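You operate a simulated robot arm through the tools that you are given. There is no shell and no other tool. Be economical: measure what you need, move in short steps, check, and stop when the job is done.

You are at the controls of a simulated two-armed robot. One attempt, no reset.

JOB
Wipe the dust off the colour chart and put the pink pad in the upper desk drawer.
Fine: wipe with the pad and hold the chart still; shut the drawer; the chart stays where it lies; harm nothing. Set down upright: pink pad. What is to be rubbed or washed off counts as gone when no trace of it is left.

It is judged by the outcome, as a careful person would: the job done as asked, and still so three seconds after it is handed in. It fails if anything else is knocked over, pushed out of place, dropped, spilled or broken.

ROBOT AND FRAMES
Two 7-joint arms with two-finger parallel grippers on one trunk, on a base that drives. Base frame: it is fixed to the floor where the robot stands at the start and does not move with it; the origin is under the middle of the robot, x ahead of it, y to its left, z up; the surface under the hand at the start is at about z = 740. Readings come in mm, rad, newtons and seconds.
The left shoulder is at the start at [70, 163, 1345], the right one opposite. With the tool pointing down near the work surface each hand reaches from about 100 to 820 mm from the robot's upright axis, wherever it stands, measured 20 degrees to its own side. Places, roughly: blue drive [3000, 1250, 750]; green crate [2750, 1250, 250]; inside of the upper desk drawer [600, 300, 600]; light meter [2750, 1250, 750]; purple probe [3000, 1000, 750]; red drive [2750, 1500, 750]; teal caddy [2750, 1500, 750]; upper desk drawer [500, 300, 600]; yellow drive [2750, 1250, 750]; yellow stand [2750, 1000, 750]. Payload 3.43 kg a hand.
The TCP of each hand is the grasp point between the finger pads, 34 mm short of the fingertips. In the tool frame z runs along the fingers and y along their closing line. Largest opening 128 mm; finger width 24, thickness 12; the body of the gripper, 48 by 130 mm, starts 96 mm behind the TCP.
Orientation is that of the tool frame in the base frame, as a unit quaternion [x, y, z, w]. With the fingers straight down and closing along the base's y, the tool's x points along the base's -x, its y along +y and its z along -z.

CONTROLS
- The arms move only by the tool send_rows. It takes "left_moves", "right_moves" or both (then of equal length, played together; a hand with none holds still); each is a list that holds one entry, the list of rows, each a list of 7 numbers: the gripper command, from -1 (fully open) to 1 (shut), values between in proportion, then the shift along the base's x, y, z in units of 100 mm (1.0 is 100 mm), then the turn, a rotation vector about the base's x, y, z in units of 60 degrees (1.0 is 60 degrees). In form: [[[grip, dx, dy, dz, rx, ry, rz], ...]]. A call has 1 to 20 rows; each row is the pose to reach, as a shift and turn from the pose commanded when the call began. A call with a number of a shift or a turn outside -1 to 1 is refused whole. A row lasts 0.2 s, in which the tool goes at most 50 mm and 0.15 rad; a call with a longer step from one row to the next is refused whole, and so is a gripper value outside its range. A pose out of reach is approached as far as the arm can. The call stops where the force on the tool passes 60 N (or 10 N more than at its start, if that is more) or the arm is blocked; 0.2 s more then pass. Each finger travels about 153 mm/s and halts on what it meets, pressing with about 41 N; the grip force reading is that of the motor and also rises with nothing between the fingers. The clock runs only during rows and for 0.2 s after the last one: add rows that repeat a pose to give the fingers time. It gives the time, the measured TCP pose, the force on the tool (base axes), the opening and the grip force at its end, in the units of the frame above (readings bear some noise), with the torque about the TCP (base axes, N m) and any sound that the robot's microphone picked up.
- Cameras (640 x 400 px; columns grow to the right, rows downward): "scene" is now at [112, 40.6, 1547.4]; the picture's right is [0.54, -0.84, -0.00], its down [-0.68, -0.43, -0.60] and it looks along [0.50, 0.32, -0.80] (base axes); focal length 250 px, centre (320, 200). "left" rides on the left gripper at [76, 11, -160] in its tool frame; the picture's right is [-0.15, 0.99, 0.00], its down [-0.88, -0.13, -0.46] and it looks along [-0.45, -0.07, 0.89] (tool axes); focal length 234 px, centre (320, 200). "right" rides on the right gripper at [76, -11, -160] in its tool frame; the picture's right is [0.15, 0.99, 0.00], its down [-0.88, 0.13, -0.46] and it looks along [-0.45, 0.07, 0.89] (tool axes); focal length 234 px, centre (320, 200). There is no depth. A picture from a camera that has moved, and an enlarged one, comes with that camera's place and axes in the base frame and with its lens.
- snapshot(camera): a new picture of that camera. No time passes.
- move_column(by): slides the trunk up (or, below 0, down) by that many mm; the arms and the scene camera ride with it, the base frame stays. It gives what a move gives, with no picture.
- drive_base(legs): drives the robot by 1 to 6 legs, each [ahead, left, turn to the left] in mm, mm and rad, along the robot's own axes; the way and the turn of a leg run together, so that a leg with both is an arc; at most 1500 mm and 3.142 rad a leg. The arms and the cameras ride along, it lands a little off, and it stops where it bumps. It gives what a move gives.
- aim_head(pan, tilt): turns the head with the scene camera to pan (to the left, within 1.501 rad either way) and tilt (down, from -0.506 to 1.204), counted from straight ahead of the robot. It gives what a move gives.
- zoom(camera, box): a new picture of the part [left, top, right, bottom] of that camera's present view, enlarged. No time passes.
- sign_off(): hands the job in; it is judged then, once.

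Work in short steps. Places have to be worked out from the pictures, the camera data and where the tool is seen: move nearer, look again, correct. Check each grasp and each placing, and mend what went wrong. You have 120 turns and 100 pictures in all, those below and enlarged ones among them. Open the grippers and draw the arms clear of the work before you hand the job in, unless the task says otherwise; then end with one line.

The tools are called after "Call:" by a JSON object that holds its "name" and its "arguments". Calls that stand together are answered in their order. send_rows: Moves the arms, as the interface text tells. Its arguments: {"type":"object","properties":{"left_moves":{"type":"array"},"right_moves":{"type":"array"}},"required":[]} The other tools are called the same way: move_column (by) slides the trunk up or down; drive_base (legs) drives the base; aim_head (pan, tilt) turns the head that bears the scene camera; snapshot (camera) takes a picture; zoom (camera, box) takes an enlarged picture of a part of a camera's view; sign_off () hands the job in.

At the start:

```text
clock: 0.0
left_tcp_pos: [434.5, 578.5, 1072.0]
left_ee_rot: [-0.001, 1.0, 0.0, 0.0]
left_wrist_force: [-0.1, 0.2, 0.2]
left_ft_torque: [0.02, -0.01, -0.04]
left_finger_gap: 128.0
left_finger_force: 0.0
right_tcp_pos: [441.9, 7.5, 1076.0]
right_ee_rot: [0.0, 1.0, -0.001, 0.0]
right_wrist_force: [0.0, -0.7, 0.0]
right_ft_torque: [-0.01, 0.01, -0.01]
right_finger_gap: 127.9
right_finger_force: 0.1
trunk travel left (down, up): [-825.0, 115.0]
robot x, y, heading: [1.9, -0.3, -0.0]
head pan, tilt: [0.569, 0.934]
```

scene: 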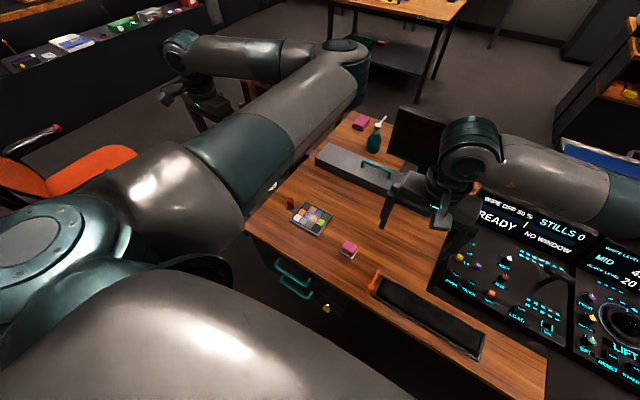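
right: 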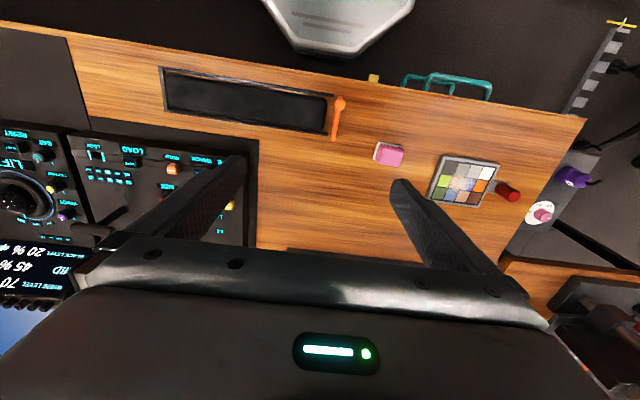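
left: 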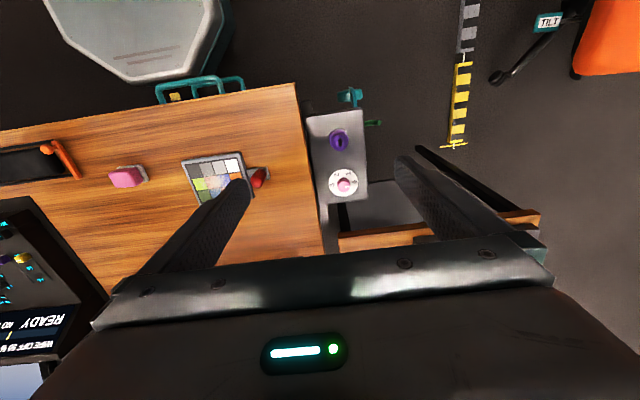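

I'll look closer at the chart, the pad and the drawer handles first.

Call:
{"name": "zoom", "arguments": {"camera": "scene", "box": [230, 180, 430, 320]}}

Call:
{"name": "zoom", "arguments": {"camera": "right", "box": [340, 60, 600, 230]}}

Call:
{"name": "zoom", "arguments": {"camera": "left", "box": [80, 60, 400, 260]}}

```text
2.86 times, centred on (330, 250) of scene
camera zoom: at [112.0, 40.6, 1547.4], right [0.54, -0.84, 0.0], down [-0.68, -0.43, -0.6], along [0.5, 0.32, -0.8], focal length 714 px, centre (291, 57)
```

zoom: 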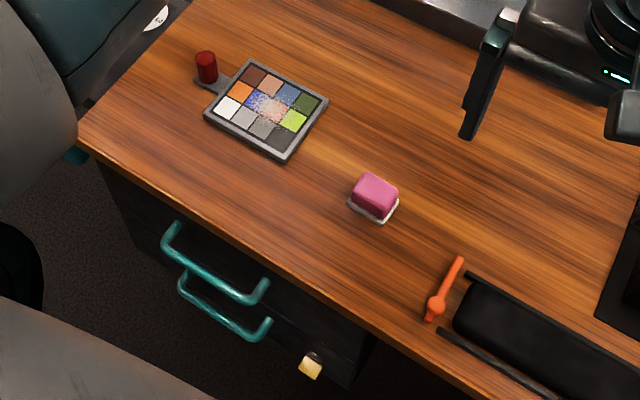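

```text
2.35 times, centred on (470, 145) of right
camera zoom: at [364.5, -2.5, 1235.6], right [-0.15, 0.99, 0.0], down [0.88, 0.13, 0.46], along [0.45, 0.07, -0.89], focal length 551 px, centre (-33, 329)
```

zoom: 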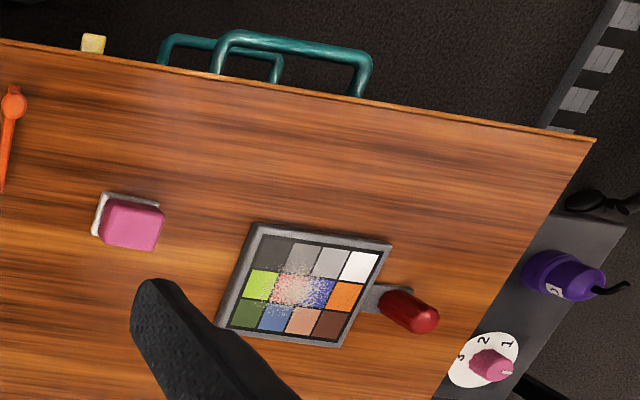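

```text
2.00 times, centred on (240, 160) of left
camera zoom: at [359.2, 590.8, 1231.5], right [0.15, 0.99, 0.0], down [0.88, -0.13, 0.46], along [0.45, -0.07, -0.89], focal length 468 px, centre (480, 280)
```

zoom: 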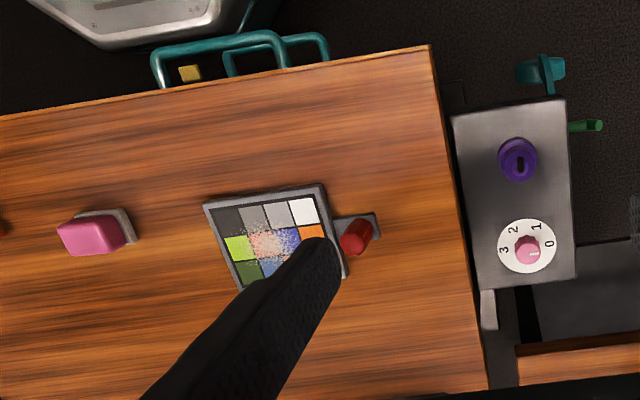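

The chart is near [520, 344], with its red knob at about [520, 440] and its top at z≈790. The pad is near [481, 161] and the upper handle bar near [320, 225–362, 675]. I'll bring both hands above their targets and turn them so the fingers close along x.

Call:
{"name": "send_rows", "arguments": {"left_moves": [[[-1, 0.15, -0.17, -0.1, 0, 0, -0.13], [-1, 0.3, -0.34, -0.2, 0, 0, -0.26], [-1, 0.45, -0.5, -0.3, 0, 0, -0.39], [-1, 0.55, -0.65, -0.4, 0, 0, -0.52], [-1, 0.65, -0.8, -0.5, 0, 0, -0.65], [-1, 0.75, -0.9, -0.6, 0, 0, -0.75]]], "right_moves": [[[-1, 0.07, 0.2, -0.1, 0, 0, 0.13], [-1, 0.14, 0.4, -0.2, 0, 0, 0.26], [-1, 0.21, 0.6, -0.3, 0, 0, 0.39], [-1, 0.28, 0.8, -0.4, 0, 0, 0.52], [-1, 0.35, 0.95, -0.5, 0, 0, 0.65], [-1, 0.39, 1.0, -0.6, 0, 0, 0.75]]]}}

```text
clock: 1.6
left_tcp_pos: [481.0, 539.7, 1018.5]
left_ee_rot: [0.335, 0.942, 0.01, -0.004]
left_wrist_force: [0.0, -0.8, 0.0]
left_ft_torque: [0.03, 0.03, -0.01]
left_finger_gap: 127.7
left_finger_force: 0.1
right_tcp_pos: [467.2, 106.5, 1015.2]
right_ee_rot: [-0.401, 0.916, 0.002, -0.002]
right_wrist_force: [0.6, -0.3, -0.2]
right_ft_torque: [0.0, -0.03, -0.05]
right_finger_gap: 127.8
right_finger_force: 0.0
trunk travel left (down, up): [-825.0, 115.0]
robot x, y, heading: [4.2, 1.4, -0.001]
head pan, tilt: [0.569, 0.934]
stopped in row 6 (left hand): the arm was blocked; the commanded pose is now the measured one
```

The left arm was blocked part way, so I'm looking at what stopped it.

Call:
{"name": "snapshot", "arguments": {"camera": "scene"}}

Call:
{"name": "snapshot", "arguments": {"camera": "left"}}

Call:
{"name": "snapshot", "arguments": {"camera": "right"}}

```text
93 pictures are left
camera scene: at [112.0, 39.6, 1547.4], right [0.54, -0.84, 0.0], down [-0.68, -0.43, -0.6], along [0.5, 0.32, -0.8], focal length 250 px, centre (320, 200)
```

scene: 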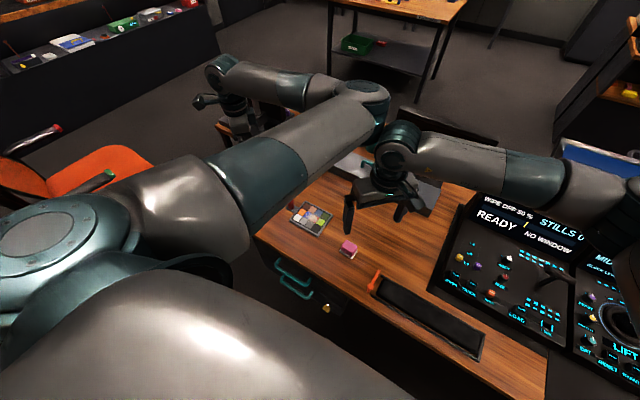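

```text
92 pictures are left
camera left: at [430.5, 593.0, 1179.5], right [0.74, 0.67, 0.01], down [0.6, -0.67, 0.44], along [0.31, -0.32, -0.9], focal length 234 px, centre (320, 200)
```

left: 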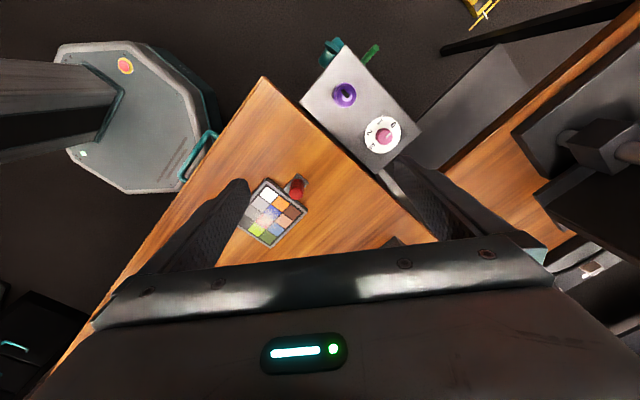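

```text
91 pictures are left
camera right: at [423.7, 42.3, 1175.6], right [-0.83, 0.56, 0.01], down [0.5, 0.73, 0.46], along [0.25, 0.38, -0.89], focal length 234 px, centre (320, 200)
```

right: 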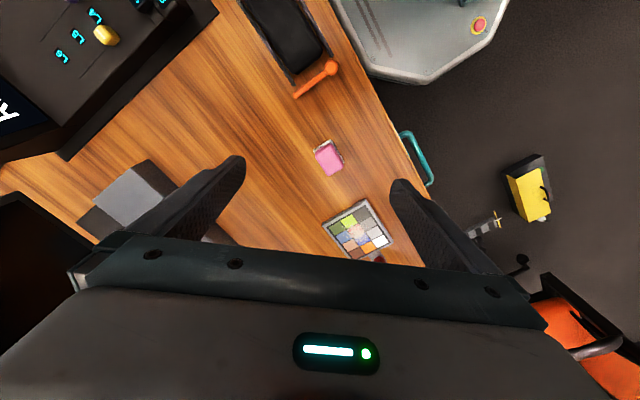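

The two arms seem to crowd each other because the work lies to my left. I'll bring the right hand back first, then the left hand in, and drive the base left so the chart sits between the hands.

Call:
{"name": "send_rows", "arguments": {"right_moves": [[[-1, 0, -0.4, 0.2, 0, 0, 0.13], [-1, 0, -0.8, 0.4, 0, 0, 0.26], [-1, 0, -1.0, 0.4, 0, 0, 0.39], [-1, 0, -1.0, 0.4, 0, 0, 0.52], [-1, 0, -1.0, 0.4, 0, 0, 0.62], [-1, 0, -1.0, 0.4, 0, 0, 0.69]]]}}

Call:
{"name": "send_rows", "arguments": {"left_moves": [[[-1, 0, -0.2, 0, 0, 0, -0.13], [-1, 0, -0.4, 0, 0, 0, -0.26], [-1, 0, -0.6, 0, 0, 0, -0.39], [-1, 0, -0.8, 0, 0, 0, -0.52], [-1, 0, -1.0, 0, 0, 0, -0.65], [-1, 0, -1.0, 0, 0, 0, -0.78], [-1, 0, -1.0, 0, 0, 0, -0.84]]]}}

```text
clock: 3.0
left_tcp_pos: [480.2, 539.5, 1016.1]
left_ee_rot: [0.337, 0.941, 0.009, -0.003]
left_wrist_force: [-0.4, 0.1, 0.1]
left_ft_torque: [0.02, 0.0, 0.0]
left_finger_gap: 128.2
left_finger_force: 0.1
right_tcp_pos: [467.2, 7.8, 1056.0]
right_ee_rot: [-0.7, 0.715, 0.001, -0.003]
right_wrist_force: [0.6, -0.9, 0.3]
right_ft_torque: [0.0, -0.02, 0.02]
right_finger_gap: 128.0
right_finger_force: 0.0
trunk travel left (down, up): [-825.0, 115.0]
robot x, y, heading: [-1.2, -1.1, 0.007]
head pan, tilt: [0.569, 0.934]
```

```text
clock: 4.6
left_tcp_pos: [480.0, 439.3, 1017.3]
left_ee_rot: [0.705, 0.709, 0.01, 0.002]
left_wrist_force: [-0.7, 0.6, -0.9]
left_ft_torque: [-0.02, -0.02, 0.0]
left_finger_gap: 128.4
left_finger_force: 0.1
right_tcp_pos: [467.2, 6.1, 1054.6]
right_ee_rot: [-0.698, 0.716, 0.002, -0.004]
right_wrist_force: [0.2, 0.1, 0.0]
right_ft_torque: [0.0, 0.04, 0.02]
right_finger_gap: 128.0
right_finger_force: 0.0
trunk travel left (down, up): [-825.0, 115.0]
robot x, y, heading: [-1.2, 2.7, 0.0]
head pan, tilt: [0.569, 0.934]
```

Both moved freely. Now I'll bring the left hand in another 100 mm, the right hand out 60 mm, and check the scene.

Call:
{"name": "send_rows", "arguments": {"left_moves": [[[-1, 0, -0.3, 0, 0, 0, 0], [-1, 0, -0.6, 0, 0, 0, 0], [-1, 0, -0.9, 0, 0, 0, 0]]], "right_moves": [[[-1, 0, -0.3, 0, 0, 0, 0], [-1, 0, -0.6, 0, 0, 0, 0], [-1, 0, -0.6, 0, 0, 0, 0]]]}}

Call:
{"name": "aim_head", "arguments": {"pan": 0.9, "tilt": 0.9}}

Call:
{"name": "snapshot", "arguments": {"camera": "scene"}}

```text
clock: 5.4
left_tcp_pos: [494.9, 410.6, 1020.8]
left_ee_rot: [0.697, 0.717, 0.019, 0.006]
left_wrist_force: [0.6, 0.3, -1.1]
left_ft_torque: [-0.04, 0.01, 0.04]
left_finger_gap: 127.9
left_finger_force: 0.0
left hand out of reach, approached as far as the arm can: row 2, 3
right_tcp_pos: [469.9, -52.2, 1055.2]
right_ee_rot: [-0.699, 0.715, 0.002, -0.003]
right_wrist_force: [0.2, -0.1, 0.3]
right_ft_torque: [-0.04, 0.04, 0.01]
right_finger_gap: 128.1
right_finger_force: 0.1
trunk travel left (down, up): [-825.0, 115.0]
robot x, y, heading: [3.5, -0.4, -0.002]
head pan, tilt: [0.569, 0.934]
```

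```text
clock: 6.2
left_tcp_pos: [491.0, 408.8, 1020.5]
left_ee_rot: [0.696, 0.717, 0.021, 0.003]
left_wrist_force: [0.0, -0.6, 0.0]
left_ft_torque: [0.04, -0.02, 0.0]
left_finger_gap: 127.8
left_finger_force: 0.0
right_tcp_pos: [468.8, -54.4, 1055.7]
right_ee_rot: [-0.699, 0.715, 0.001, -0.002]
right_wrist_force: [-0.9, -0.2, -0.5]
right_ft_torque: [0.03, 0.04, 0.03]
right_finger_gap: 128.1
right_finger_force: 0.1
trunk travel left (down, up): [-825.0, 115.0]
robot x, y, heading: [-0.6, 0.5, 0.007]
head pan, tilt: [0.901, 0.901]
```

```text
90 pictures are left
camera scene: at [96.5, 59.6, 1549.9], right [0.78, -0.62, 0.0], down [-0.49, -0.61, -0.62], along [0.39, 0.49, -0.78], focal length 250 px, centre (320, 200)
```

scene: 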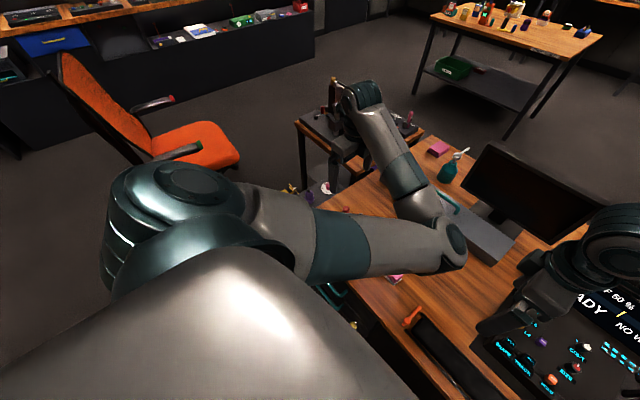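

With this turn the left elbow folds inward and limits reach. I'll turn the left hand back to zero, move it inward unturned, and then re-turn it so the elbow can swing outward.

Call:
{"name": "send_rows", "arguments": {"left_moves": [[[-1, 0, 0.3, 0, 0, 0, 0.13], [-1, 0, 0.5, 0, 0, 0, 0.26], [-1, 0, 0.6, 0, 0, 0, 0.39], [-1, 0, 0.6, 0, 0, 0, 0.52], [-1, 0, 0.6, 0, 0, 0, 0.65], [-1, 0, 0.6, 0, 0, 0, 0.78], [-1, 0, 0.6, 0, 0, 0, 0.91]]]}}

Call:
{"name": "send_rows", "arguments": {"left_moves": [[[-1, 0, 0, 0, 0, 0, 0.13], [-1, 0, 0, 0, 0, 0, 0.26], [-1, 0, 0, 0, 0, 0, 0.39], [-1, 0, 0, 0, 0, 0, 0.52], [-1, 0, 0, 0, 0, 0, 0.59], [-1, 0, -0.4, 0.1, 0, 0, 0.59], [-1, 0, -0.8, 0.2, 0, 0, 0.59], [-1, 0, -1.0, 0.3, 0, 0, 0.59]]]}}

```text
clock: 7.8
left_tcp_pos: [491.3, 454.9, 1013.6]
left_ee_rot: [0.301, 0.954, 0.009, -0.003]
left_wrist_force: [-0.4, -0.1, -0.1]
left_ft_torque: [-0.01, -0.02, -0.01]
left_finger_gap: 128.1
left_finger_force: 0.0
right_tcp_pos: [469.0, -53.7, 1054.0]
right_ee_rot: [-0.699, 0.715, 0.002, -0.002]
right_wrist_force: [-0.3, 0.8, 0.0]
right_ft_torque: [-0.03, 0.0, -0.01]
right_finger_gap: 127.8
right_finger_force: 0.1
trunk travel left (down, up): [-825.0, 115.0]
robot x, y, heading: [-2.4, -1.9, 0.004]
head pan, tilt: [0.901, 0.901]
```

```text
clock: 9.6
left_tcp_pos: [506.0, 399.2, 1040.4]
left_ee_rot: [-0.005, 1.0, 0.013, -0.007]
left_wrist_force: [-0.3, -0.5, 0.4]
left_ft_torque: [-0.01, -0.02, 0.0]
left_finger_gap: 128.0
left_finger_force: 0.0
left hand out of reach, approached as far as the arm can: row 7, 8
right_tcp_pos: [468.6, -53.0, 1054.7]
right_ee_rot: [-0.699, 0.715, 0.002, -0.004]
right_wrist_force: [-0.3, 0.5, 0.5]
right_ft_torque: [0.01, 0.02, -0.03]
right_finger_gap: 128.0
right_finger_force: 0.1
trunk travel left (down, up): [-825.0, 115.0]
robot x, y, heading: [4.6, -3.3, -0.0]
head pan, tilt: [0.901, 0.901]
```

The left hand still runs out of reach at this height. The reach rule applies near the work surface, so I'll drop to about z 920 and try going inward again.

Call:
{"name": "send_rows", "arguments": {"left_moves": [[[-1, 0, 0, -0.4, 0, 0, 0], [-1, 0, 0, -0.8, 0, 0, 0], [-1, 0, 0, -1.0, 0, 0, 0], [-1, 0, -0.3, -1.0, 0, 0, 0], [-1, 0, -0.6, -1.0, 0, 0, 0], [-1, 0, -0.9, -1.0, 0, 0, 0]]]}}

Call:
{"name": "snapshot", "arguments": {"camera": "scene"}}

```text
clock: 11.2
left_tcp_pos: [526.5, 401.1, 946.1]
left_ee_rot: [-0.039, 0.998, 0.048, 0.008]
left_wrist_force: [-0.1, 0.1, 0.0]
left_ft_torque: [-0.01, 0.01, 0.0]
left_finger_gap: 128.2
left_finger_force: 0.0
left hand out of reach, approached as far as the arm can: row 5, 6
right_tcp_pos: [469.3, -53.1, 1055.5]
right_ee_rot: [-0.699, 0.715, 0.002, -0.003]
right_wrist_force: [-0.3, 0.6, -0.4]
right_ft_torque: [0.02, 0.04, 0.0]
right_finger_gap: 128.0
right_finger_force: 0.1
trunk travel left (down, up): [-825.0, 115.0]
robot x, y, heading: [-3.8, -5.0, 0.001]
head pan, tilt: [0.901, 0.901]
stopped in row 6 (left hand): the arm was blocked; the commanded pose is now the measured one
```

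```text
89 pictures are left
camera scene: at [96.2, 60.5, 1549.9], right [0.78, -0.62, 0.0], down [-0.49, -0.61, -0.62], along [0.39, 0.49, -0.78], focal length 250 px, centre (320, 200)
```

scene: 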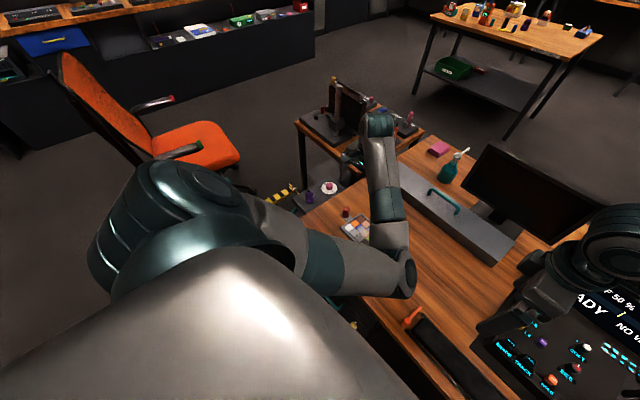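

The left elbow has drifted inward and low. I'll take the hand back to its start place, turn it the other way and see how the elbow responds.

Call:
{"name": "send_rows", "arguments": {"left_moves": [[[-1, -0.1, 0.3, 0.3, 0, 0, 0], [-1, -0.3, 0.6, 0.6, 0, 0, 0], [-1, -0.5, 0.9, 0.9, 0, 0, 0], [-1, -0.7, 1.0, 1.0, 0, 0, 0], [-1, -0.9, 1.0, 1.0, 0, 0, 0]]]}}

Call:
{"name": "send_rows", "arguments": {"left_moves": [[[-1, 0, 0.4, 0.1, 0, 0, 0.13], [-1, 0, 0.8, 0.2, 0, 0, 0.26], [-1, 0, 0.8, 0.3, 0, 0, 0.39], [-1, 0, 0.8, 0.3, 0, 0, 0.52], [-1, 0, 0.8, 0.3, 0, 0, 0.65], [-1, 0, 0.8, 0.3, 0, 0, 0.78], [-1, 0, 0.8, 0.3, 0, 0, 0.91]]]}}

Call:
{"name": "snapshot", "arguments": {"camera": "scene"}}

```text
clock: 12.4
left_tcp_pos: [437.1, 497.9, 1044.2]
left_ee_rot: [-0.037, 0.998, 0.044, 0.008]
left_wrist_force: [0.0, -0.8, -0.1]
left_ft_torque: [0.05, 0.01, 0.01]
left_finger_gap: 128.0
left_finger_force: 0.0
right_tcp_pos: [468.7, -54.3, 1055.6]
right_ee_rot: [-0.699, 0.715, 0.001, -0.003]
right_wrist_force: [0.0, 0.3, -0.2]
right_ft_torque: [0.04, 0.01, 0.03]
right_finger_gap: 128.1
right_finger_force: 0.1
trunk travel left (down, up): [-825.0, 115.0]
robot x, y, heading: [1.3, 1.9, 0.001]
head pan, tilt: [0.901, 0.901]
```

```text
clock: 14.0
left_tcp_pos: [438.0, 578.2, 1073.6]
left_ee_rot: [-0.492, 0.87, 0.043, -0.014]
left_wrist_force: [-0.1, 0.8, -0.1]
left_ft_torque: [0.03, -0.03, 0.0]
left_finger_gap: 128.1
left_finger_force: 0.1
right_tcp_pos: [469.3, -52.8, 1055.2]
right_ee_rot: [-0.7, 0.715, 0.001, -0.002]
right_wrist_force: [0.6, -0.3, 1.2]
right_ft_torque: [0.0, 0.02, -0.02]
right_finger_gap: 127.9
right_finger_force: 0.0
trunk travel left (down, up): [-825.0, 115.0]
robot x, y, heading: [0.5, -2.6, 0.003]
head pan, tilt: [0.901, 0.901]
```

```text
88 pictures are left
camera scene: at [96.8, 60.6, 1549.8], right [0.78, -0.62, 0.0], down [-0.49, -0.61, -0.62], along [0.39, 0.49, -0.78], focal length 250 px, centre (320, 200)
```

scene: 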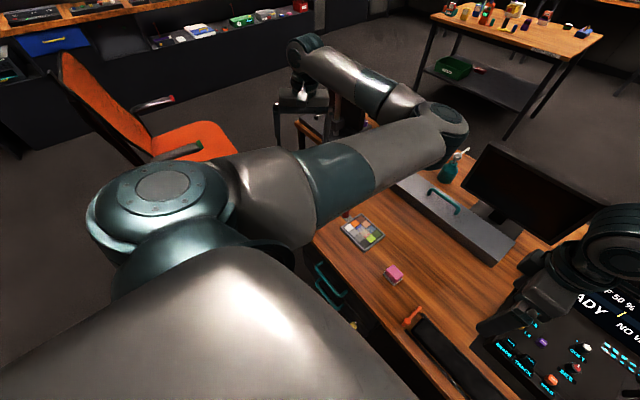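

The left arm is on the "elbow right" branch, so I need free space to swing the elbow outward. I'll check around me before backing away from the desk.

Call:
{"name": "aim_head", "arguments": {"pan": 1.5, "tilt": 0.5}}

Call:
{"name": "snapshot", "arguments": {"camera": "scene"}}

Call:
{"name": "aim_head", "arguments": {"pan": -1.5, "tilt": 0.5}}

Call:
{"name": "snapshot", "arguments": {"camera": "scene"}}

```text
clock: 15.0
left_tcp_pos: [438.6, 577.0, 1074.6]
left_ee_rot: [-0.49, 0.871, 0.044, -0.015]
left_wrist_force: [1.4, 0.3, 0.1]
left_ft_torque: [0.0, 0.01, 0.01]
left_finger_gap: 127.9
left_finger_force: 0.0
right_tcp_pos: [469.3, -53.1, 1055.0]
right_ee_rot: [-0.699, 0.715, 0.001, -0.002]
right_wrist_force: [-0.4, 0.2, 0.5]
right_ft_torque: [0.02, 0.01, -0.01]
right_finger_gap: 127.8
right_finger_force: 0.1
trunk travel left (down, up): [-825.0, 115.0]
robot x, y, heading: [-1.0, -0.9, 0.002]
head pan, tilt: [1.499, 0.499]
```

```text
87 pictures are left
camera scene: at [56.4, 91.7, 1583.7], right [1.0, -0.07, 0.0], down [-0.03, -0.48, -0.88], along [0.06, 0.88, -0.48], focal length 250 px, centre (320, 200)
```

scene: 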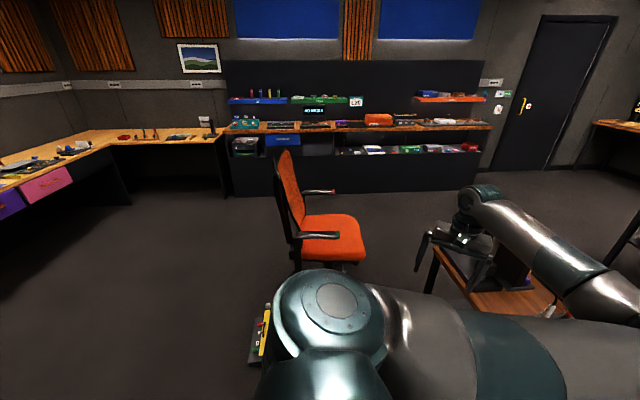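

```text
clock: 17.6
left_tcp_pos: [437.0, 577.9, 1073.9]
left_ee_rot: [-0.489, 0.871, 0.044, -0.014]
left_wrist_force: [-0.7, -0.5, -0.5]
left_ft_torque: [0.01, 0.02, 0.04]
left_finger_gap: 128.3
left_finger_force: 0.1
right_tcp_pos: [467.5, -53.2, 1055.1]
right_ee_rot: [-0.699, 0.715, 0.001, -0.003]
right_wrist_force: [0.6, 0.5, -0.8]
right_ft_torque: [0.0, -0.04, 0.01]
right_finger_gap: 128.1
right_finger_force: 0.1
trunk travel left (down, up): [-825.0, 115.0]
robot x, y, heading: [-0.3, 3.0, -0.0]
head pan, tilt: [-1.499, 0.499]
```

```text
86 pictures are left
camera scene: at [56.5, -89.7, 1583.7], right [-1.0, -0.07, 0.0], down [-0.04, 0.48, -0.88], along [0.06, -0.88, -0.48], focal length 250 px, centre (320, 200)
```

scene: 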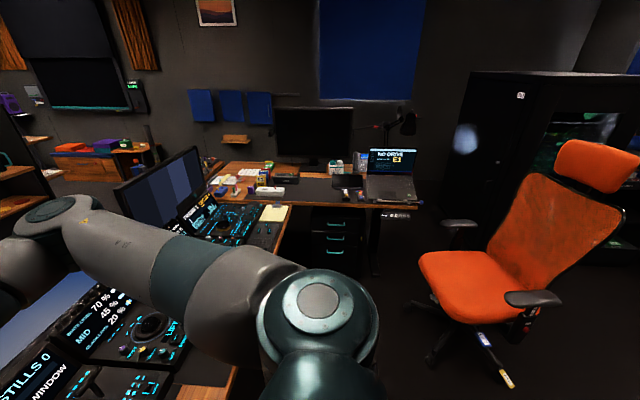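

Behind me is clear; the chairs stand well off to the sides. I'll back up 350 mm.

Call:
{"name": "drive_base", "arguments": {"legs": [[-350, 0, 0]]}}

Call:
{"name": "aim_head", "arguments": {"pan": 0.5, "tilt": 0.7}}

Call:
{"name": "send_rows", "arguments": {"left_moves": [[[-1, 0.3, 0, 0, 0, 0, -0.13], [-1, 0.6, 0, 0, 0, 0, -0.26], [-1, 0.9, 0, 0, 0, 0, -0.39], [-1, 1.0, 0, 0, 0, 0, -0.52], [-1, 1.0, 0, 0, 0, 0, -0.65], [-1, 1.0, 0, 0, 0, 0, -0.78], [-1, 1.0, 0, 0, 0, 0, -0.91]]]}}

Call:
{"name": "send_rows", "arguments": {"left_moves": [[[-1, 0.3, -0.3, 0, 0, 0, 0], [-1, 0.6, -0.6, 0, 0, 0, 0], [-1, 0.9, -0.9, 0, 0, 0, 0], [-1, 1.0, -1.0, 0, 0, 0, 0]]]}}

Call:
{"name": "snapshot", "arguments": {"camera": "scene"}}

```text
clock: 19.9
left_tcp_pos: [80.4, 576.8, 1072.8]
left_ee_rot: [-0.489, 0.871, 0.044, -0.013]
left_wrist_force: [0.1, 0.0, 0.0]
left_ft_torque: [-0.03, 0.03, -0.01]
left_finger_gap: 128.1
left_finger_force: 0.0
right_tcp_pos: [108.7, -54.4, 1054.7]
right_ee_rot: [-0.698, 0.716, 0.002, -0.002]
right_wrist_force: [-0.4, 0.1, -0.2]
right_ft_torque: [0.01, 0.0, 0.02]
right_finger_gap: 127.9
right_finger_force: 0.0
trunk travel left (down, up): [-825.0, 115.0]
robot x, y, heading: [-360.6, -0.2, -0.004]
head pan, tilt: [-1.499, 0.499]
```

```text
clock: 21.9
left_tcp_pos: [78.1, 577.6, 1074.6]
left_ee_rot: [-0.489, 0.871, 0.044, -0.014]
left_wrist_force: [0.7, 0.5, 0.0]
left_ft_torque: [0.02, -0.01, -0.02]
left_finger_gap: 128.1
left_finger_force: 0.0
right_tcp_pos: [108.7, -54.7, 1053.9]
right_ee_rot: [-0.698, 0.716, 0.002, -0.003]
right_wrist_force: [0.1, -0.7, 0.7]
right_ft_torque: [-0.04, 0.01, -0.01]
right_finger_gap: 128.3
right_finger_force: 0.1
trunk travel left (down, up): [-825.0, 115.0]
robot x, y, heading: [-361.8, 0.3, -0.002]
head pan, tilt: [0.499, 0.7]
```

```text
clock: 23.5
left_tcp_pos: [178.6, 575.7, 1075.1]
left_ee_rot: [-0.034, 0.998, 0.045, 0.008]
left_wrist_force: [-0.2, 0.3, -0.1]
left_ft_torque: [0.01, -0.01, -0.01]
left_finger_gap: 128.2
left_finger_force: 0.1
right_tcp_pos: [108.1, -54.3, 1055.6]
right_ee_rot: [-0.698, 0.716, 0.001, -0.003]
right_wrist_force: [0.4, 0.5, -0.6]
right_ft_torque: [-0.02, -0.01, 0.01]
right_finger_gap: 128.0
right_finger_force: 0.1
trunk travel left (down, up): [-825.0, 115.0]
robot x, y, heading: [-360.9, 3.2, -0.003]
head pan, tilt: [0.499, 0.7]
```

```text
clock: 24.5
left_tcp_pos: [277.5, 474.9, 1076.4]
left_ee_rot: [-0.035, 0.998, 0.045, 0.008]
left_wrist_force: [0.2, -0.1, -0.2]
left_ft_torque: [0.0, -0.02, -0.02]
left_finger_gap: 128.2
left_finger_force: 0.1
right_tcp_pos: [108.7, -55.3, 1055.6]
right_ee_rot: [-0.698, 0.716, 0.002, -0.002]
right_wrist_force: [-0.1, 0.2, 0.9]
right_ft_torque: [0.01, -0.01, -0.02]
right_finger_gap: 127.9
right_finger_force: 0.0
trunk travel left (down, up): [-825.0, 115.0]
robot x, y, heading: [-358.3, 1.4, -0.002]
head pan, tilt: [0.499, 0.7]
```

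```text
85 pictures are left
camera scene: at [-235.4, 41.5, 1566.0], right [0.48, -0.88, 0.0], down [-0.57, -0.31, -0.76], along [0.67, 0.37, -0.64], focal length 250 px, centre (320, 200)
```

scene: 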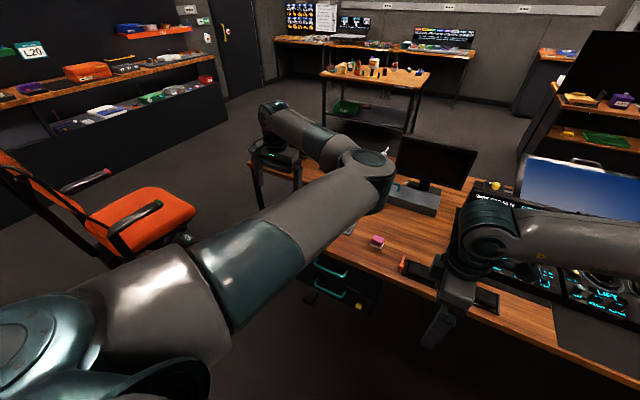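

I have free space now. I'll move the left hand inward at longer extension.

Call:
{"name": "send_rows", "arguments": {"left_moves": [[[-1, 0.2, -0.4, 0, 0, 0, 0], [-1, 0.4, -0.8, 0, 0, 0, 0], [-1, 0.5, -1.0, 0, 0, 0, 0]]]}}

Call:
{"name": "send_rows", "arguments": {"left_moves": [[[-1, 0, -0.4, 0, 0, 0, 0], [-1, 0, -0.8, 0, 0, 0, 0], [-1, 0, -1.0, 0, 0, 0, 0]]]}}

Call:
{"name": "snapshot", "arguments": {"camera": "scene"}}

```text
clock: 25.3
left_tcp_pos: [327.5, 375.9, 1074.5]
left_ee_rot: [-0.036, 0.998, 0.045, 0.007]
left_wrist_force: [-0.7, -0.4, -0.3]
left_ft_torque: [-0.01, 0.0, 0.03]
left_finger_gap: 127.9
left_finger_force: 0.2
right_tcp_pos: [109.4, -52.9, 1055.1]
right_ee_rot: [-0.698, 0.716, 0.003, -0.003]
right_wrist_force: [0.3, 0.1, -0.5]
right_ft_torque: [-0.01, 0.05, -0.01]
right_finger_gap: 127.9
right_finger_force: 0.0
trunk travel left (down, up): [-825.0, 115.0]
robot x, y, heading: [-357.9, 2.5, -0.002]
head pan, tilt: [0.499, 0.7]
```

```text
clock: 26.1
left_tcp_pos: [329.7, 274.7, 1074.2]
left_ee_rot: [-0.035, 0.998, 0.046, 0.008]
left_wrist_force: [-0.5, 0.1, -0.7]
left_ft_torque: [0.02, -0.03, 0.0]
left_finger_gap: 128.2
left_finger_force: 0.0
right_tcp_pos: [109.8, -53.9, 1055.0]
right_ee_rot: [-0.698, 0.716, 0.001, -0.002]
right_wrist_force: [0.3, 0.2, 1.1]
right_ft_torque: [0.01, -0.03, 0.0]
right_finger_gap: 128.0
right_finger_force: 0.0
trunk travel left (down, up): [-825.0, 115.0]
robot x, y, heading: [-359.2, -1.8, -0.006]
head pan, tilt: [0.499, 0.7]
```

```text
84 pictures are left
camera scene: at [-235.9, 41.5, 1566.0], right [0.48, -0.88, 0.0], down [-0.57, -0.31, -0.76], along [0.67, 0.36, -0.64], focal length 250 px, centre (320, 200)
```

scene: 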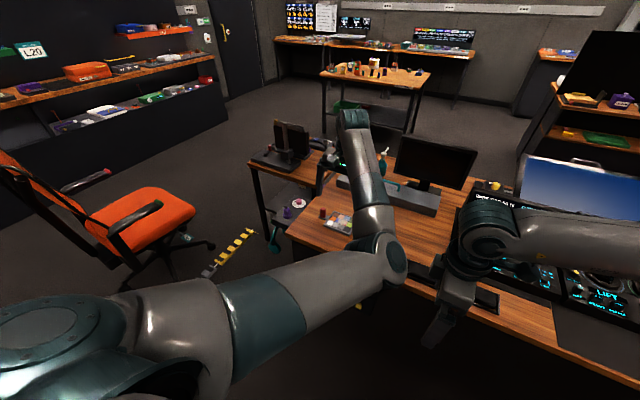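

The longer reach works. I'll set up the layout with the left hand at about (700, 150) and the right hand at about (600, -140) relative to the robot, then turn the left hand.

Call:
{"name": "send_rows", "arguments": {"left_moves": [[[-1, 0, -0.4, 0, 0, 0, 0], [-1, 0, -0.8, 0, 0, 0, 0], [-1, 0, -1.0, 0, 0, 0, 0]]], "right_moves": [[[-1, 0.3, -0.4, 0, 0, 0, 0], [-1, 0.7, -0.8, 0, 0, 0, 0], [-1, 1.0, -1.0, 0, 0, 0, 0]]]}}

Call:
{"name": "send_rows", "arguments": {"left_moves": [[[-1, 0, 0, 0, 0, 0, -0.13], [-1, 0, 0, 0, 0, 0, -0.26], [-1, 0, 0, 0, 0, 0, -0.39], [-1, 0, 0, 0, 0, 0, -0.52], [-1, 0, 0, 0, 0, 0, -0.65], [-1, 0, 0, 0, 0, 0, -0.78], [-1, 0, 0, 0, 0, 0, -0.91]]]}}

Call:
{"name": "send_rows", "arguments": {"left_moves": [[[-1, 0, 0, 0, 0, 0, -0.13], [-1, 0, 0, 0, 0, 0, -0.26], [-1, 0, 0, 0, 0, 0, -0.39], [-1, 0, 0, 0, 0, 0, -0.52]]]}}

Call:
{"name": "snapshot", "arguments": {"camera": "scene"}}

```text
refused: row 2 steps farther than a row can; nothing moved
```

```text
clock: 27.7
left_tcp_pos: [329.1, 277.6, 1072.9]
left_ee_rot: [0.428, 0.903, 0.037, 0.028]
left_wrist_force: [-0.1, -1.2, 0.2]
left_ft_torque: [0.01, 0.02, 0.0]
left_finger_gap: 128.0
left_finger_force: 0.0
right_tcp_pos: [107.9, -54.4, 1055.5]
right_ee_rot: [-0.698, 0.716, 0.001, -0.002]
right_wrist_force: [-0.2, 0.3, -0.4]
right_ft_torque: [-0.01, 0.03, -0.01]
right_finger_gap: 128.1
right_finger_force: 0.1
trunk travel left (down, up): [-825.0, 115.0]
robot x, y, heading: [-359.7, 2.3, 0.002]
head pan, tilt: [0.499, 0.7]
```

```text
clock: 28.7
left_tcp_pos: [328.9, 276.9, 1073.6]
left_ee_rot: [0.655, 0.755, 0.027, 0.038]
left_wrist_force: [-0.4, 0.5, -0.5]
left_ft_torque: [0.0, -0.02, 0.01]
left_finger_gap: 128.0
left_finger_force: 0.0
right_tcp_pos: [108.5, -54.5, 1055.4]
right_ee_rot: [-0.697, 0.717, 0.002, -0.002]
right_wrist_force: [0.1, 0.0, 1.1]
right_ft_torque: [-0.04, -0.01, 0.02]
right_finger_gap: 128.3
right_finger_force: 0.1
trunk travel left (down, up): [-825.0, 115.0]
robot x, y, heading: [-358.3, -0.9, -0.003]
head pan, tilt: [0.499, 0.7]
```

```text
83 pictures are left
camera scene: at [-235.7, 41.8, 1566.0], right [0.48, -0.88, 0.0], down [-0.57, -0.31, -0.76], along [0.67, 0.36, -0.64], focal length 250 px, centre (320, 200)
```

scene: 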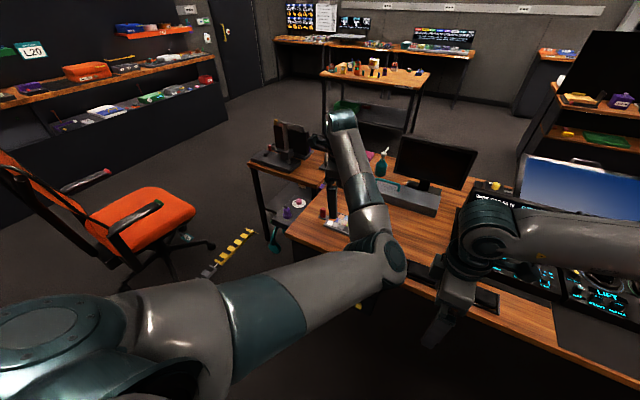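

The left hand is turned by about −82°. I'll correct its tilt, lean its top about 25° outward, move it inward, and shift the right hand out.

Call:
{"name": "send_rows", "arguments": {"left_moves": [[[-1, 0, -0.3, 0, -0.1, 0.02, -0.03], [-1, 0, -0.6, 0, -0.2, 0.04, -0.06], [-1, 0, -0.9, 0, -0.3, 0.06, -0.1], [-1, 0, -1.0, 0, -0.42, 0.09, -0.13]]], "right_moves": [[[-1, 0.3, -0.3, 0, 0, 0, 0.0], [-1, 0.6, -0.6, 0, 0, 0, 0.0], [-1, 0.9, -0.8, 0, 0, 0, 0.0], [-1, 1.0, -0.9, 0, 0, 0, 0.02]]]}}

Call:
{"name": "snapshot", "arguments": {"camera": "scene"}}

```text
clock: 29.7
left_tcp_pos: [365.7, 200.9, 1064.7]
left_ee_rot: [0.679, 0.698, -0.173, 0.146]
left_wrist_force: [-0.4, 0.3, -0.8]
left_ft_torque: [-0.07, 0.0, 0.01]
left_finger_gap: 127.9
left_finger_force: 0.0
left hand out of reach, approached as far as the arm can: row 1, 2, 3, 4
right_tcp_pos: [100.6, -108.8, 1039.1]
right_ee_rot: [-0.702, 0.712, -0.008, 0.006]
right_wrist_force: [1.1, -0.1, -0.7]
right_ft_torque: [-0.01, 0.01, 0.02]
right_finger_gap: 127.8
right_finger_force: 0.1
right hand out of reach, approached as far as the arm can: row 1, 2, 3, 4
trunk travel left (down, up): [-825.0, 115.0]
robot x, y, heading: [-359.6, 1.5, 0.003]
head pan, tilt: [0.499, 0.7]
```

```text
82 pictures are left
camera scene: at [-234.2, 45.9, 1565.7], right [0.48, -0.88, 0.0], down [-0.57, -0.31, -0.76], along [0.67, 0.36, -0.65], focal length 250 px, centre (320, 200)
```

scene: 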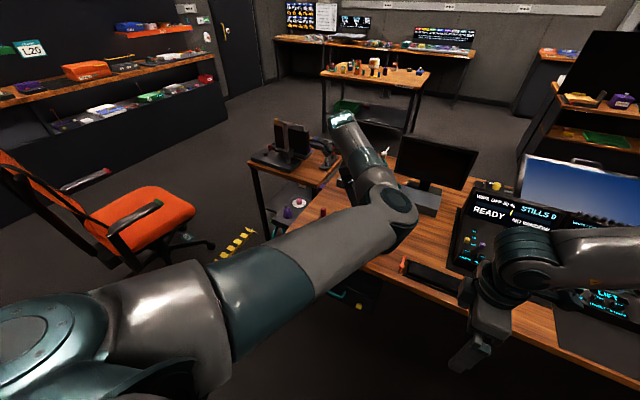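

The workable zone of each hand lies left of its own shoulder. I'll park the robot near (-180, 200), so the knob falls at about (700, 240) and the chart at about (700, 145) relative to it.

Call:
{"name": "drive_base", "arguments": {"legs": [[0, 200, 0], [180, 0, 0]]}}

Call:
{"name": "send_rows", "arguments": {"right_moves": [[[-1, -0.3, 0.3, 0, 0, 0, 0.0], [-1, -0.5, 0.6, 0, 0, 0, 0.0], [-1, -0.5, 0.9, 0, 0, 0, 0.0]]]}}

Call:
{"name": "snapshot", "arguments": {"camera": "left"}}

```text
clock: 32.4
left_tcp_pos: [541.9, 392.3, 1067.9]
left_ee_rot: [0.68, 0.698, -0.171, 0.145]
left_wrist_force: [0.4, -0.9, 0.3]
left_ft_torque: [0.0, -0.03, 0.01]
left_finger_gap: 128.0
left_finger_force: 0.0
right_tcp_pos: [277.2, 83.6, 1039.7]
right_ee_rot: [-0.703, 0.711, -0.008, 0.007]
right_wrist_force: [-0.6, -0.2, -0.2]
right_ft_torque: [0.03, -0.04, 0.0]
right_finger_gap: 128.1
right_finger_force: 0.1
trunk travel left (down, up): [-825.0, 115.0]
robot x, y, heading: [-180.3, 195.4, -0.001]
head pan, tilt: [0.499, 0.7]
```

```text
clock: 33.2
left_tcp_pos: [545.8, 395.0, 1063.8]
left_ee_rot: [0.68, 0.698, -0.172, 0.145]
left_wrist_force: [-0.7, 1.0, -0.2]
left_ft_torque: [-0.02, 0.03, -0.04]
left_finger_gap: 128.0
left_finger_force: 0.1
right_tcp_pos: [230.6, 173.7, 1038.7]
right_ee_rot: [-0.703, 0.711, -0.007, 0.005]
right_wrist_force: [0.2, -0.6, -0.4]
right_ft_torque: [0.02, 0.0, 0.02]
right_finger_gap: 128.0
right_finger_force: 0.1
trunk travel left (down, up): [-825.0, 115.0]
robot x, y, heading: [-179.8, 192.2, -0.004]
head pan, tilt: [0.499, 0.7]
```

```text
81 pictures are left
camera left: at [560.0, 532.1, 1175.3], right [0.99, -0.11, 0.02], down [-0.09, -0.6, 0.8], along [-0.08, -0.8, -0.6], focal length 234 px, centre (320, 200)
```

left: 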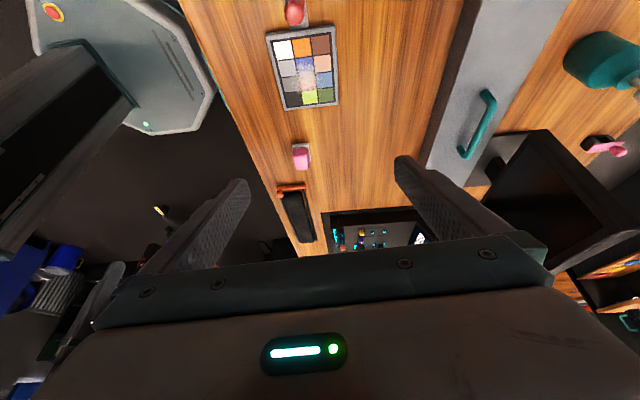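

Reach is fine now. The right hand goes forward over the pad while the left heads above the knob.

Call:
{"name": "send_rows", "arguments": {"right_moves": [[[-1, 0.4, 0, 0, 0, 0, 0.0], [-1, 0.8, 0, 0, 0, 0, 0.0], [-1, 1.0, 0, 0, 0, 0, 0.0]]], "left_moves": [[[-1, -0.1, 0.2, 0, 0, 0, 0], [-1, -0.2, 0.4, 0, 0, 0, -0.05], [-1, -0.26, 0.45, 0, 0, 0, -0.07]]]}}

Call:
{"name": "send_rows", "arguments": {"right_moves": [[[-1, 0.4, 0, 0, 0, 0, 0.0], [-1, 0.8, 0, 0, 0, 0, 0.0], [-1, 1.0, 0, 0, 0, 0, 0.0]]], "left_moves": [[[-1, 0, 0, -0.4, 0, 0, 0], [-1, 0, 0, -0.8, 0, 0, 0], [-1, 0, 0, -1.0, 0, 0, 0]]]}}

Call:
{"name": "send_rows", "arguments": {"right_moves": [[[-1, 0.4, -0.1, -0.1, 0, 0, 0.0], [-1, 0.5, -0.1, -0.5, 0, 0, 0.0], [-1, 0.5, -0.1, -0.9, 0, 0, 0.0]]]}}

Call:
{"name": "snapshot", "arguments": {"camera": "scene"}}

Call:
{"name": "snapshot", "arguments": {"camera": "left"}}

Call:
{"name": "snapshot", "arguments": {"camera": "right"}}

```text
clock: 34.0
left_tcp_pos: [516.7, 437.2, 1065.5]
left_ee_rot: [0.705, 0.673, -0.175, 0.139]
left_wrist_force: [-0.2, 0.0, -1.4]
left_ft_torque: [0.02, -0.02, 0.0]
left_finger_gap: 127.9
left_finger_force: 0.0
right_tcp_pos: [298.7, 172.6, 1040.7]
right_ee_rot: [-0.703, 0.711, -0.008, 0.006]
right_wrist_force: [1.1, 0.7, 0.0]
right_ft_torque: [0.03, -0.02, 0.01]
right_finger_gap: 128.1
right_finger_force: 0.1
right hand out of reach, approached as far as the arm can: row 2, 3
trunk travel left (down, up): [-825.0, 115.0]
robot x, y, heading: [-181.2, 192.8, -0.001]
head pan, tilt: [0.499, 0.7]
```

```text
clock: 34.8
left_tcp_pos: [517.0, 438.3, 963.9]
left_ee_rot: [0.706, 0.672, -0.176, 0.137]
left_wrist_force: [0.3, 0.1, 0.1]
left_ft_torque: [-0.01, -0.01, 0.04]
left_finger_gap: 128.0
left_finger_force: 0.1
right_tcp_pos: [299.3, 174.0, 1039.8]
right_ee_rot: [-0.702, 0.712, -0.008, 0.006]
right_wrist_force: [0.4, 1.1, -0.1]
right_ft_torque: [0.02, -0.03, 0.01]
right_finger_gap: 127.9
right_finger_force: 0.2
right hand out of reach, approached as far as the arm can: row 1, 2, 3
trunk travel left (down, up): [-825.0, 115.0]
robot x, y, heading: [-182.4, 194.0, -0.002]
head pan, tilt: [0.499, 0.7]
```

```text
clock: 35.6
left_tcp_pos: [518.8, 436.6, 964.9]
left_ee_rot: [0.705, 0.674, -0.176, 0.138]
left_wrist_force: [0.4, 0.1, -0.1]
left_ft_torque: [0.0, 0.01, 0.0]
left_finger_gap: 128.0
left_finger_force: 0.1
right_tcp_pos: [308.8, 170.8, 1032.0]
right_ee_rot: [-0.703, 0.711, -0.008, 0.006]
right_wrist_force: [0.2, -0.3, 0.1]
right_ft_torque: [0.01, 0.01, -0.03]
right_finger_gap: 128.2
right_finger_force: 0.0
right hand out of reach, approached as far as the arm can: row 1, 2, 3
trunk travel left (down, up): [-825.0, 115.0]
robot x, y, heading: [-179.2, 193.6, -0.001]
head pan, tilt: [0.499, 0.7]
```

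```text
80 pictures are left
camera scene: at [-55.0, 235.4, 1566.0], right [0.48, -0.88, 0.0], down [-0.57, -0.31, -0.76], along [0.67, 0.37, -0.64], focal length 250 px, centre (320, 200)
```

scene: 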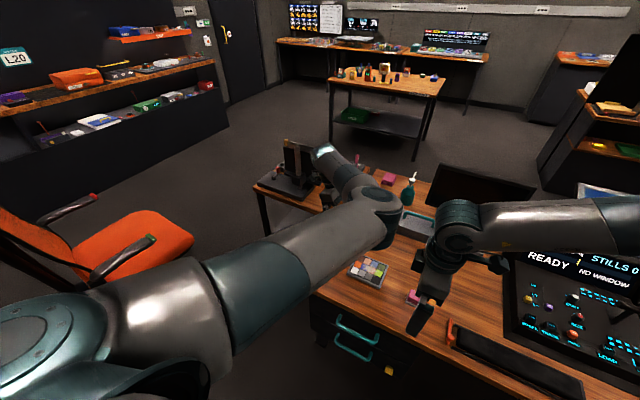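

```text
79 pictures are left
camera left: at [542.7, 573.5, 1076.1], right [0.98, -0.19, 0.02], down [-0.13, -0.59, 0.8], along [-0.14, -0.79, -0.6], focal length 234 px, centre (320, 200)
```

left: 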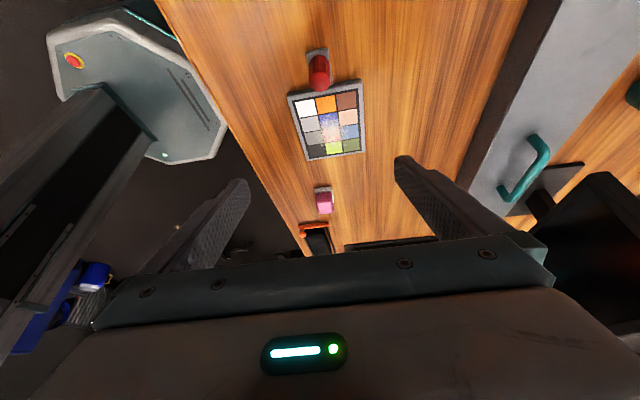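

```text
78 pictures are left
camera right: at [314.8, 95.5, 1192.8], right [-0.99, -0.13, -0.02], down [-0.13, 0.88, 0.45], along [-0.04, 0.45, -0.89], focal length 234 px, centre (320, 200)
```

right: 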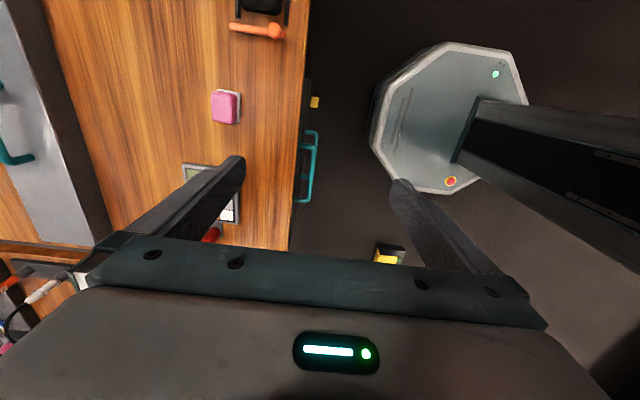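

At +90° the right wrist hits its limit when extended. I'll turn the right hand back to zero so it closes along y, which clears the leaned left hand, and then extend.

Call:
{"name": "send_rows", "arguments": {"right_moves": [[[-1, 0, 0, 0, 0, 0, -0.13], [-1, 0, 0, 0, 0, 0, -0.26], [-1, 0, 0, 0, 0, 0, -0.39], [-1, 0, 0, 0, 0, 0, -0.52], [-1, 0, 0, 0, 0, 0, -0.65], [-1, 0, 0, 0, 0, 0, -0.78], [-1, 0, 0, 0, 0, 0, -0.91]]]}}

Call:
{"name": "send_rows", "arguments": {"right_moves": [[[-1, 0.2, 0, 0, 0, 0, -0.13], [-1, 0.4, 0, 0, 0, 0, -0.26], [-1, 0.6, 0, 0, 0, 0, -0.39], [-1, 0.8, 0, 0, 0, 0, -0.52], [-1, 1.0, 0, 0, 0, 0, -0.58]]]}}

Call:
{"name": "send_rows", "arguments": {"right_moves": [[[-1, 0.3, 0, -0.2, 0, 0, 0], [-1, 0.6, 0, -0.5, 0, 0, 0], [-1, 0.7, -0.1, -0.9, 0, 0, 0], [-1, 0.7, -0.1, -1.0, 0, 0, 0]]]}}

Call:
{"name": "snapshot", "arguments": {"camera": "right"}}

Call:
{"name": "zoom", "arguments": {"camera": "left", "box": [260, 30, 400, 118]}}

```text
clock: 37.2
left_tcp_pos: [518.4, 438.4, 964.0]
left_ee_rot: [0.704, 0.674, -0.176, 0.138]
left_wrist_force: [-0.1, -0.8, -0.1]
left_ft_torque: [-0.02, 0.01, 0.03]
left_finger_gap: 127.7
left_finger_force: 0.1
right_tcp_pos: [308.8, 172.3, 1031.3]
right_ee_rot: [-0.298, 0.954, -0.011, 0.002]
right_wrist_force: [-0.1, -0.1, -0.4]
right_ft_torque: [0.03, 0.0, 0.0]
right_finger_gap: 128.0
right_finger_force: 0.1
trunk travel left (down, up): [-825.0, 115.0]
robot x, y, heading: [-179.6, 192.2, -0.007]
head pan, tilt: [0.499, 0.7]
```

```text
clock: 38.4
left_tcp_pos: [517.8, 437.9, 964.7]
left_ee_rot: [0.705, 0.673, -0.177, 0.139]
left_wrist_force: [-0.1, -0.6, -0.7]
left_ft_torque: [-0.02, 0.0, -0.01]
left_finger_gap: 128.3
left_finger_force: 0.1
right_tcp_pos: [407.2, 171.4, 1031.5]
right_ee_rot: [0.002, 1.0, -0.009, -0.002]
right_wrist_force: [-0.2, 0.6, -0.6]
right_ft_torque: [0.01, 0.0, 0.0]
right_finger_gap: 127.9
right_finger_force: 0.1
trunk travel left (down, up): [-825.0, 115.0]
robot x, y, heading: [-179.8, 193.2, -0.002]
head pan, tilt: [0.499, 0.7]
```

```text
clock: 39.4
left_tcp_pos: [519.0, 438.3, 965.6]
left_ee_rot: [0.705, 0.673, -0.177, 0.138]
left_wrist_force: [-0.7, 0.6, -0.7]
left_ft_torque: [0.02, -0.01, 0.0]
left_finger_gap: 128.2
left_finger_force: 0.0
right_tcp_pos: [475.7, 162.6, 932.6]
right_ee_rot: [0.001, 1.0, -0.011, -0.002]
right_wrist_force: [-0.4, 0.2, -0.6]
right_ft_torque: [0.01, -0.03, -0.01]
right_finger_gap: 127.8
right_finger_force: 0.0
trunk travel left (down, up): [-825.0, 115.0]
robot x, y, heading: [-180.0, 194.4, -0.002]
head pan, tilt: [0.499, 0.7]
```

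```text
77 pictures are left
camera right: at [400.1, 155.5, 1093.4], right [-0.15, 0.99, -0.02], down [0.88, 0.14, 0.45], along [0.45, 0.05, -0.89], focal length 234 px, centre (320, 200)
```

right: 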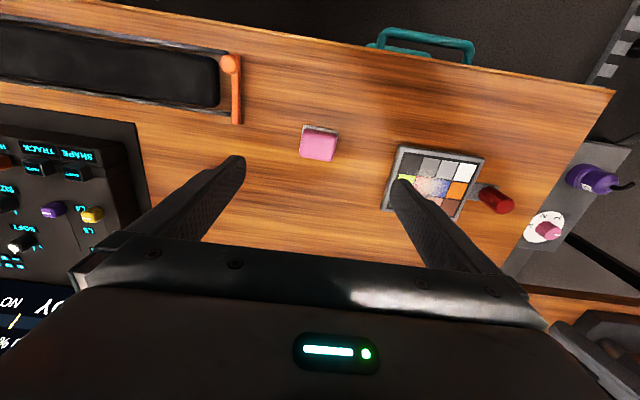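

```text
4.55 times, centred on (330, 74) of left
camera zoom: at [542.4, 574.7, 1076.0], right [0.98, -0.19, 0.02], down [-0.13, -0.59, 0.8], along [-0.14, -0.79, -0.6], focal length 1064 px, centre (274, 773)
```

zoom: 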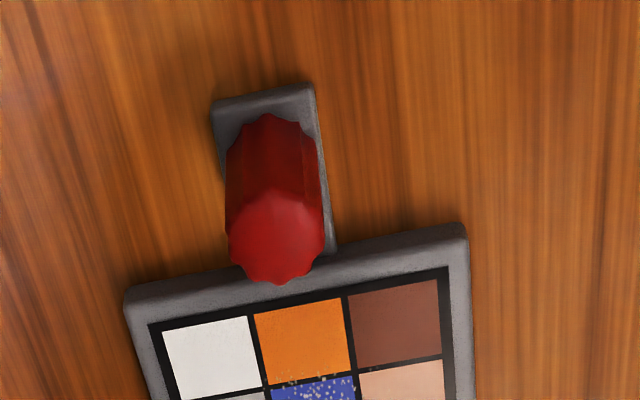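

Right hand is above the pad, which I judge at about [480, 158]. The knob centre is near [521, 438], about 26 mm wide, with its top near z 797. I'll lower the left hand over the knob with a 60 mm opening, stopping short for a look.

Call:
{"name": "send_rows", "arguments": {"left_moves": [[[0.06, 0.02, 0, -0.4, 0, 0, 0], [0.06, 0.02, 0, -0.8, 0, 0, 0], [0.06, 0.02, 0, -1.0, 0, 0, 0], [0.06, 0.02, 0, -1.0, 0, 0, 0]]]}}

Call:
{"name": "snapshot", "arguments": {"camera": "left"}}

Call:
{"name": "zoom", "arguments": {"camera": "right", "box": [360, 120, 560, 245]}}

```text
clock: 40.4
left_tcp_pos: [518.6, 440.7, 865.5]
left_ee_rot: [0.705, 0.673, -0.176, 0.138]
left_wrist_force: [-0.5, -0.2, -0.3]
left_ft_torque: [0.0, -0.02, 0.0]
left_finger_gap: 60.3
left_finger_force: 0.0
right_tcp_pos: [476.8, 162.7, 933.0]
right_ee_rot: [0.001, 1.0, -0.01, -0.002]
right_wrist_force: [0.2, 0.8, 0.6]
right_ft_torque: [0.03, -0.02, -0.02]
right_finger_gap: 128.0
right_finger_force: 0.0
trunk travel left (down, up): [-825.0, 115.0]
robot x, y, heading: [-180.3, 197.5, -0.0]
head pan, tilt: [0.499, 0.7]
```

```text
75 pictures are left
camera left: at [543.1, 576.8, 976.7], right [0.98, -0.19, 0.02], down [-0.13, -0.59, 0.8], along [-0.14, -0.79, -0.6], focal length 234 px, centre (320, 200)
```

left: 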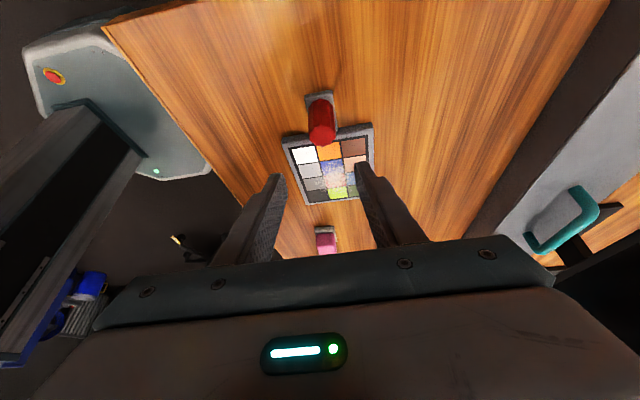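

```text
3.20 times, centred on (460, 182) of right
camera zoom: at [400.1, 155.3, 1093.9], right [-0.14, 0.99, -0.02], down [0.88, 0.14, 0.45], along [0.45, 0.05, -0.89], focal length 749 px, centre (-128, 256)
```

zoom: 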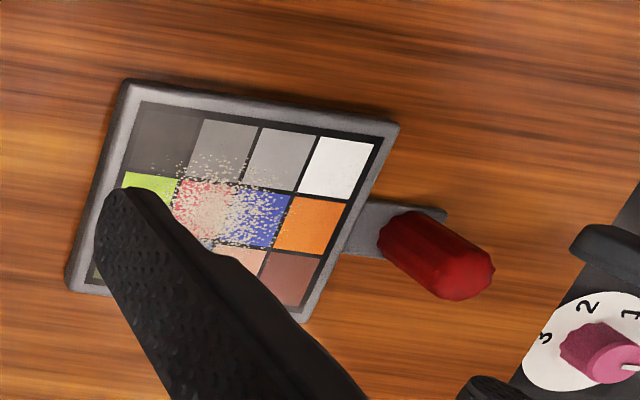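

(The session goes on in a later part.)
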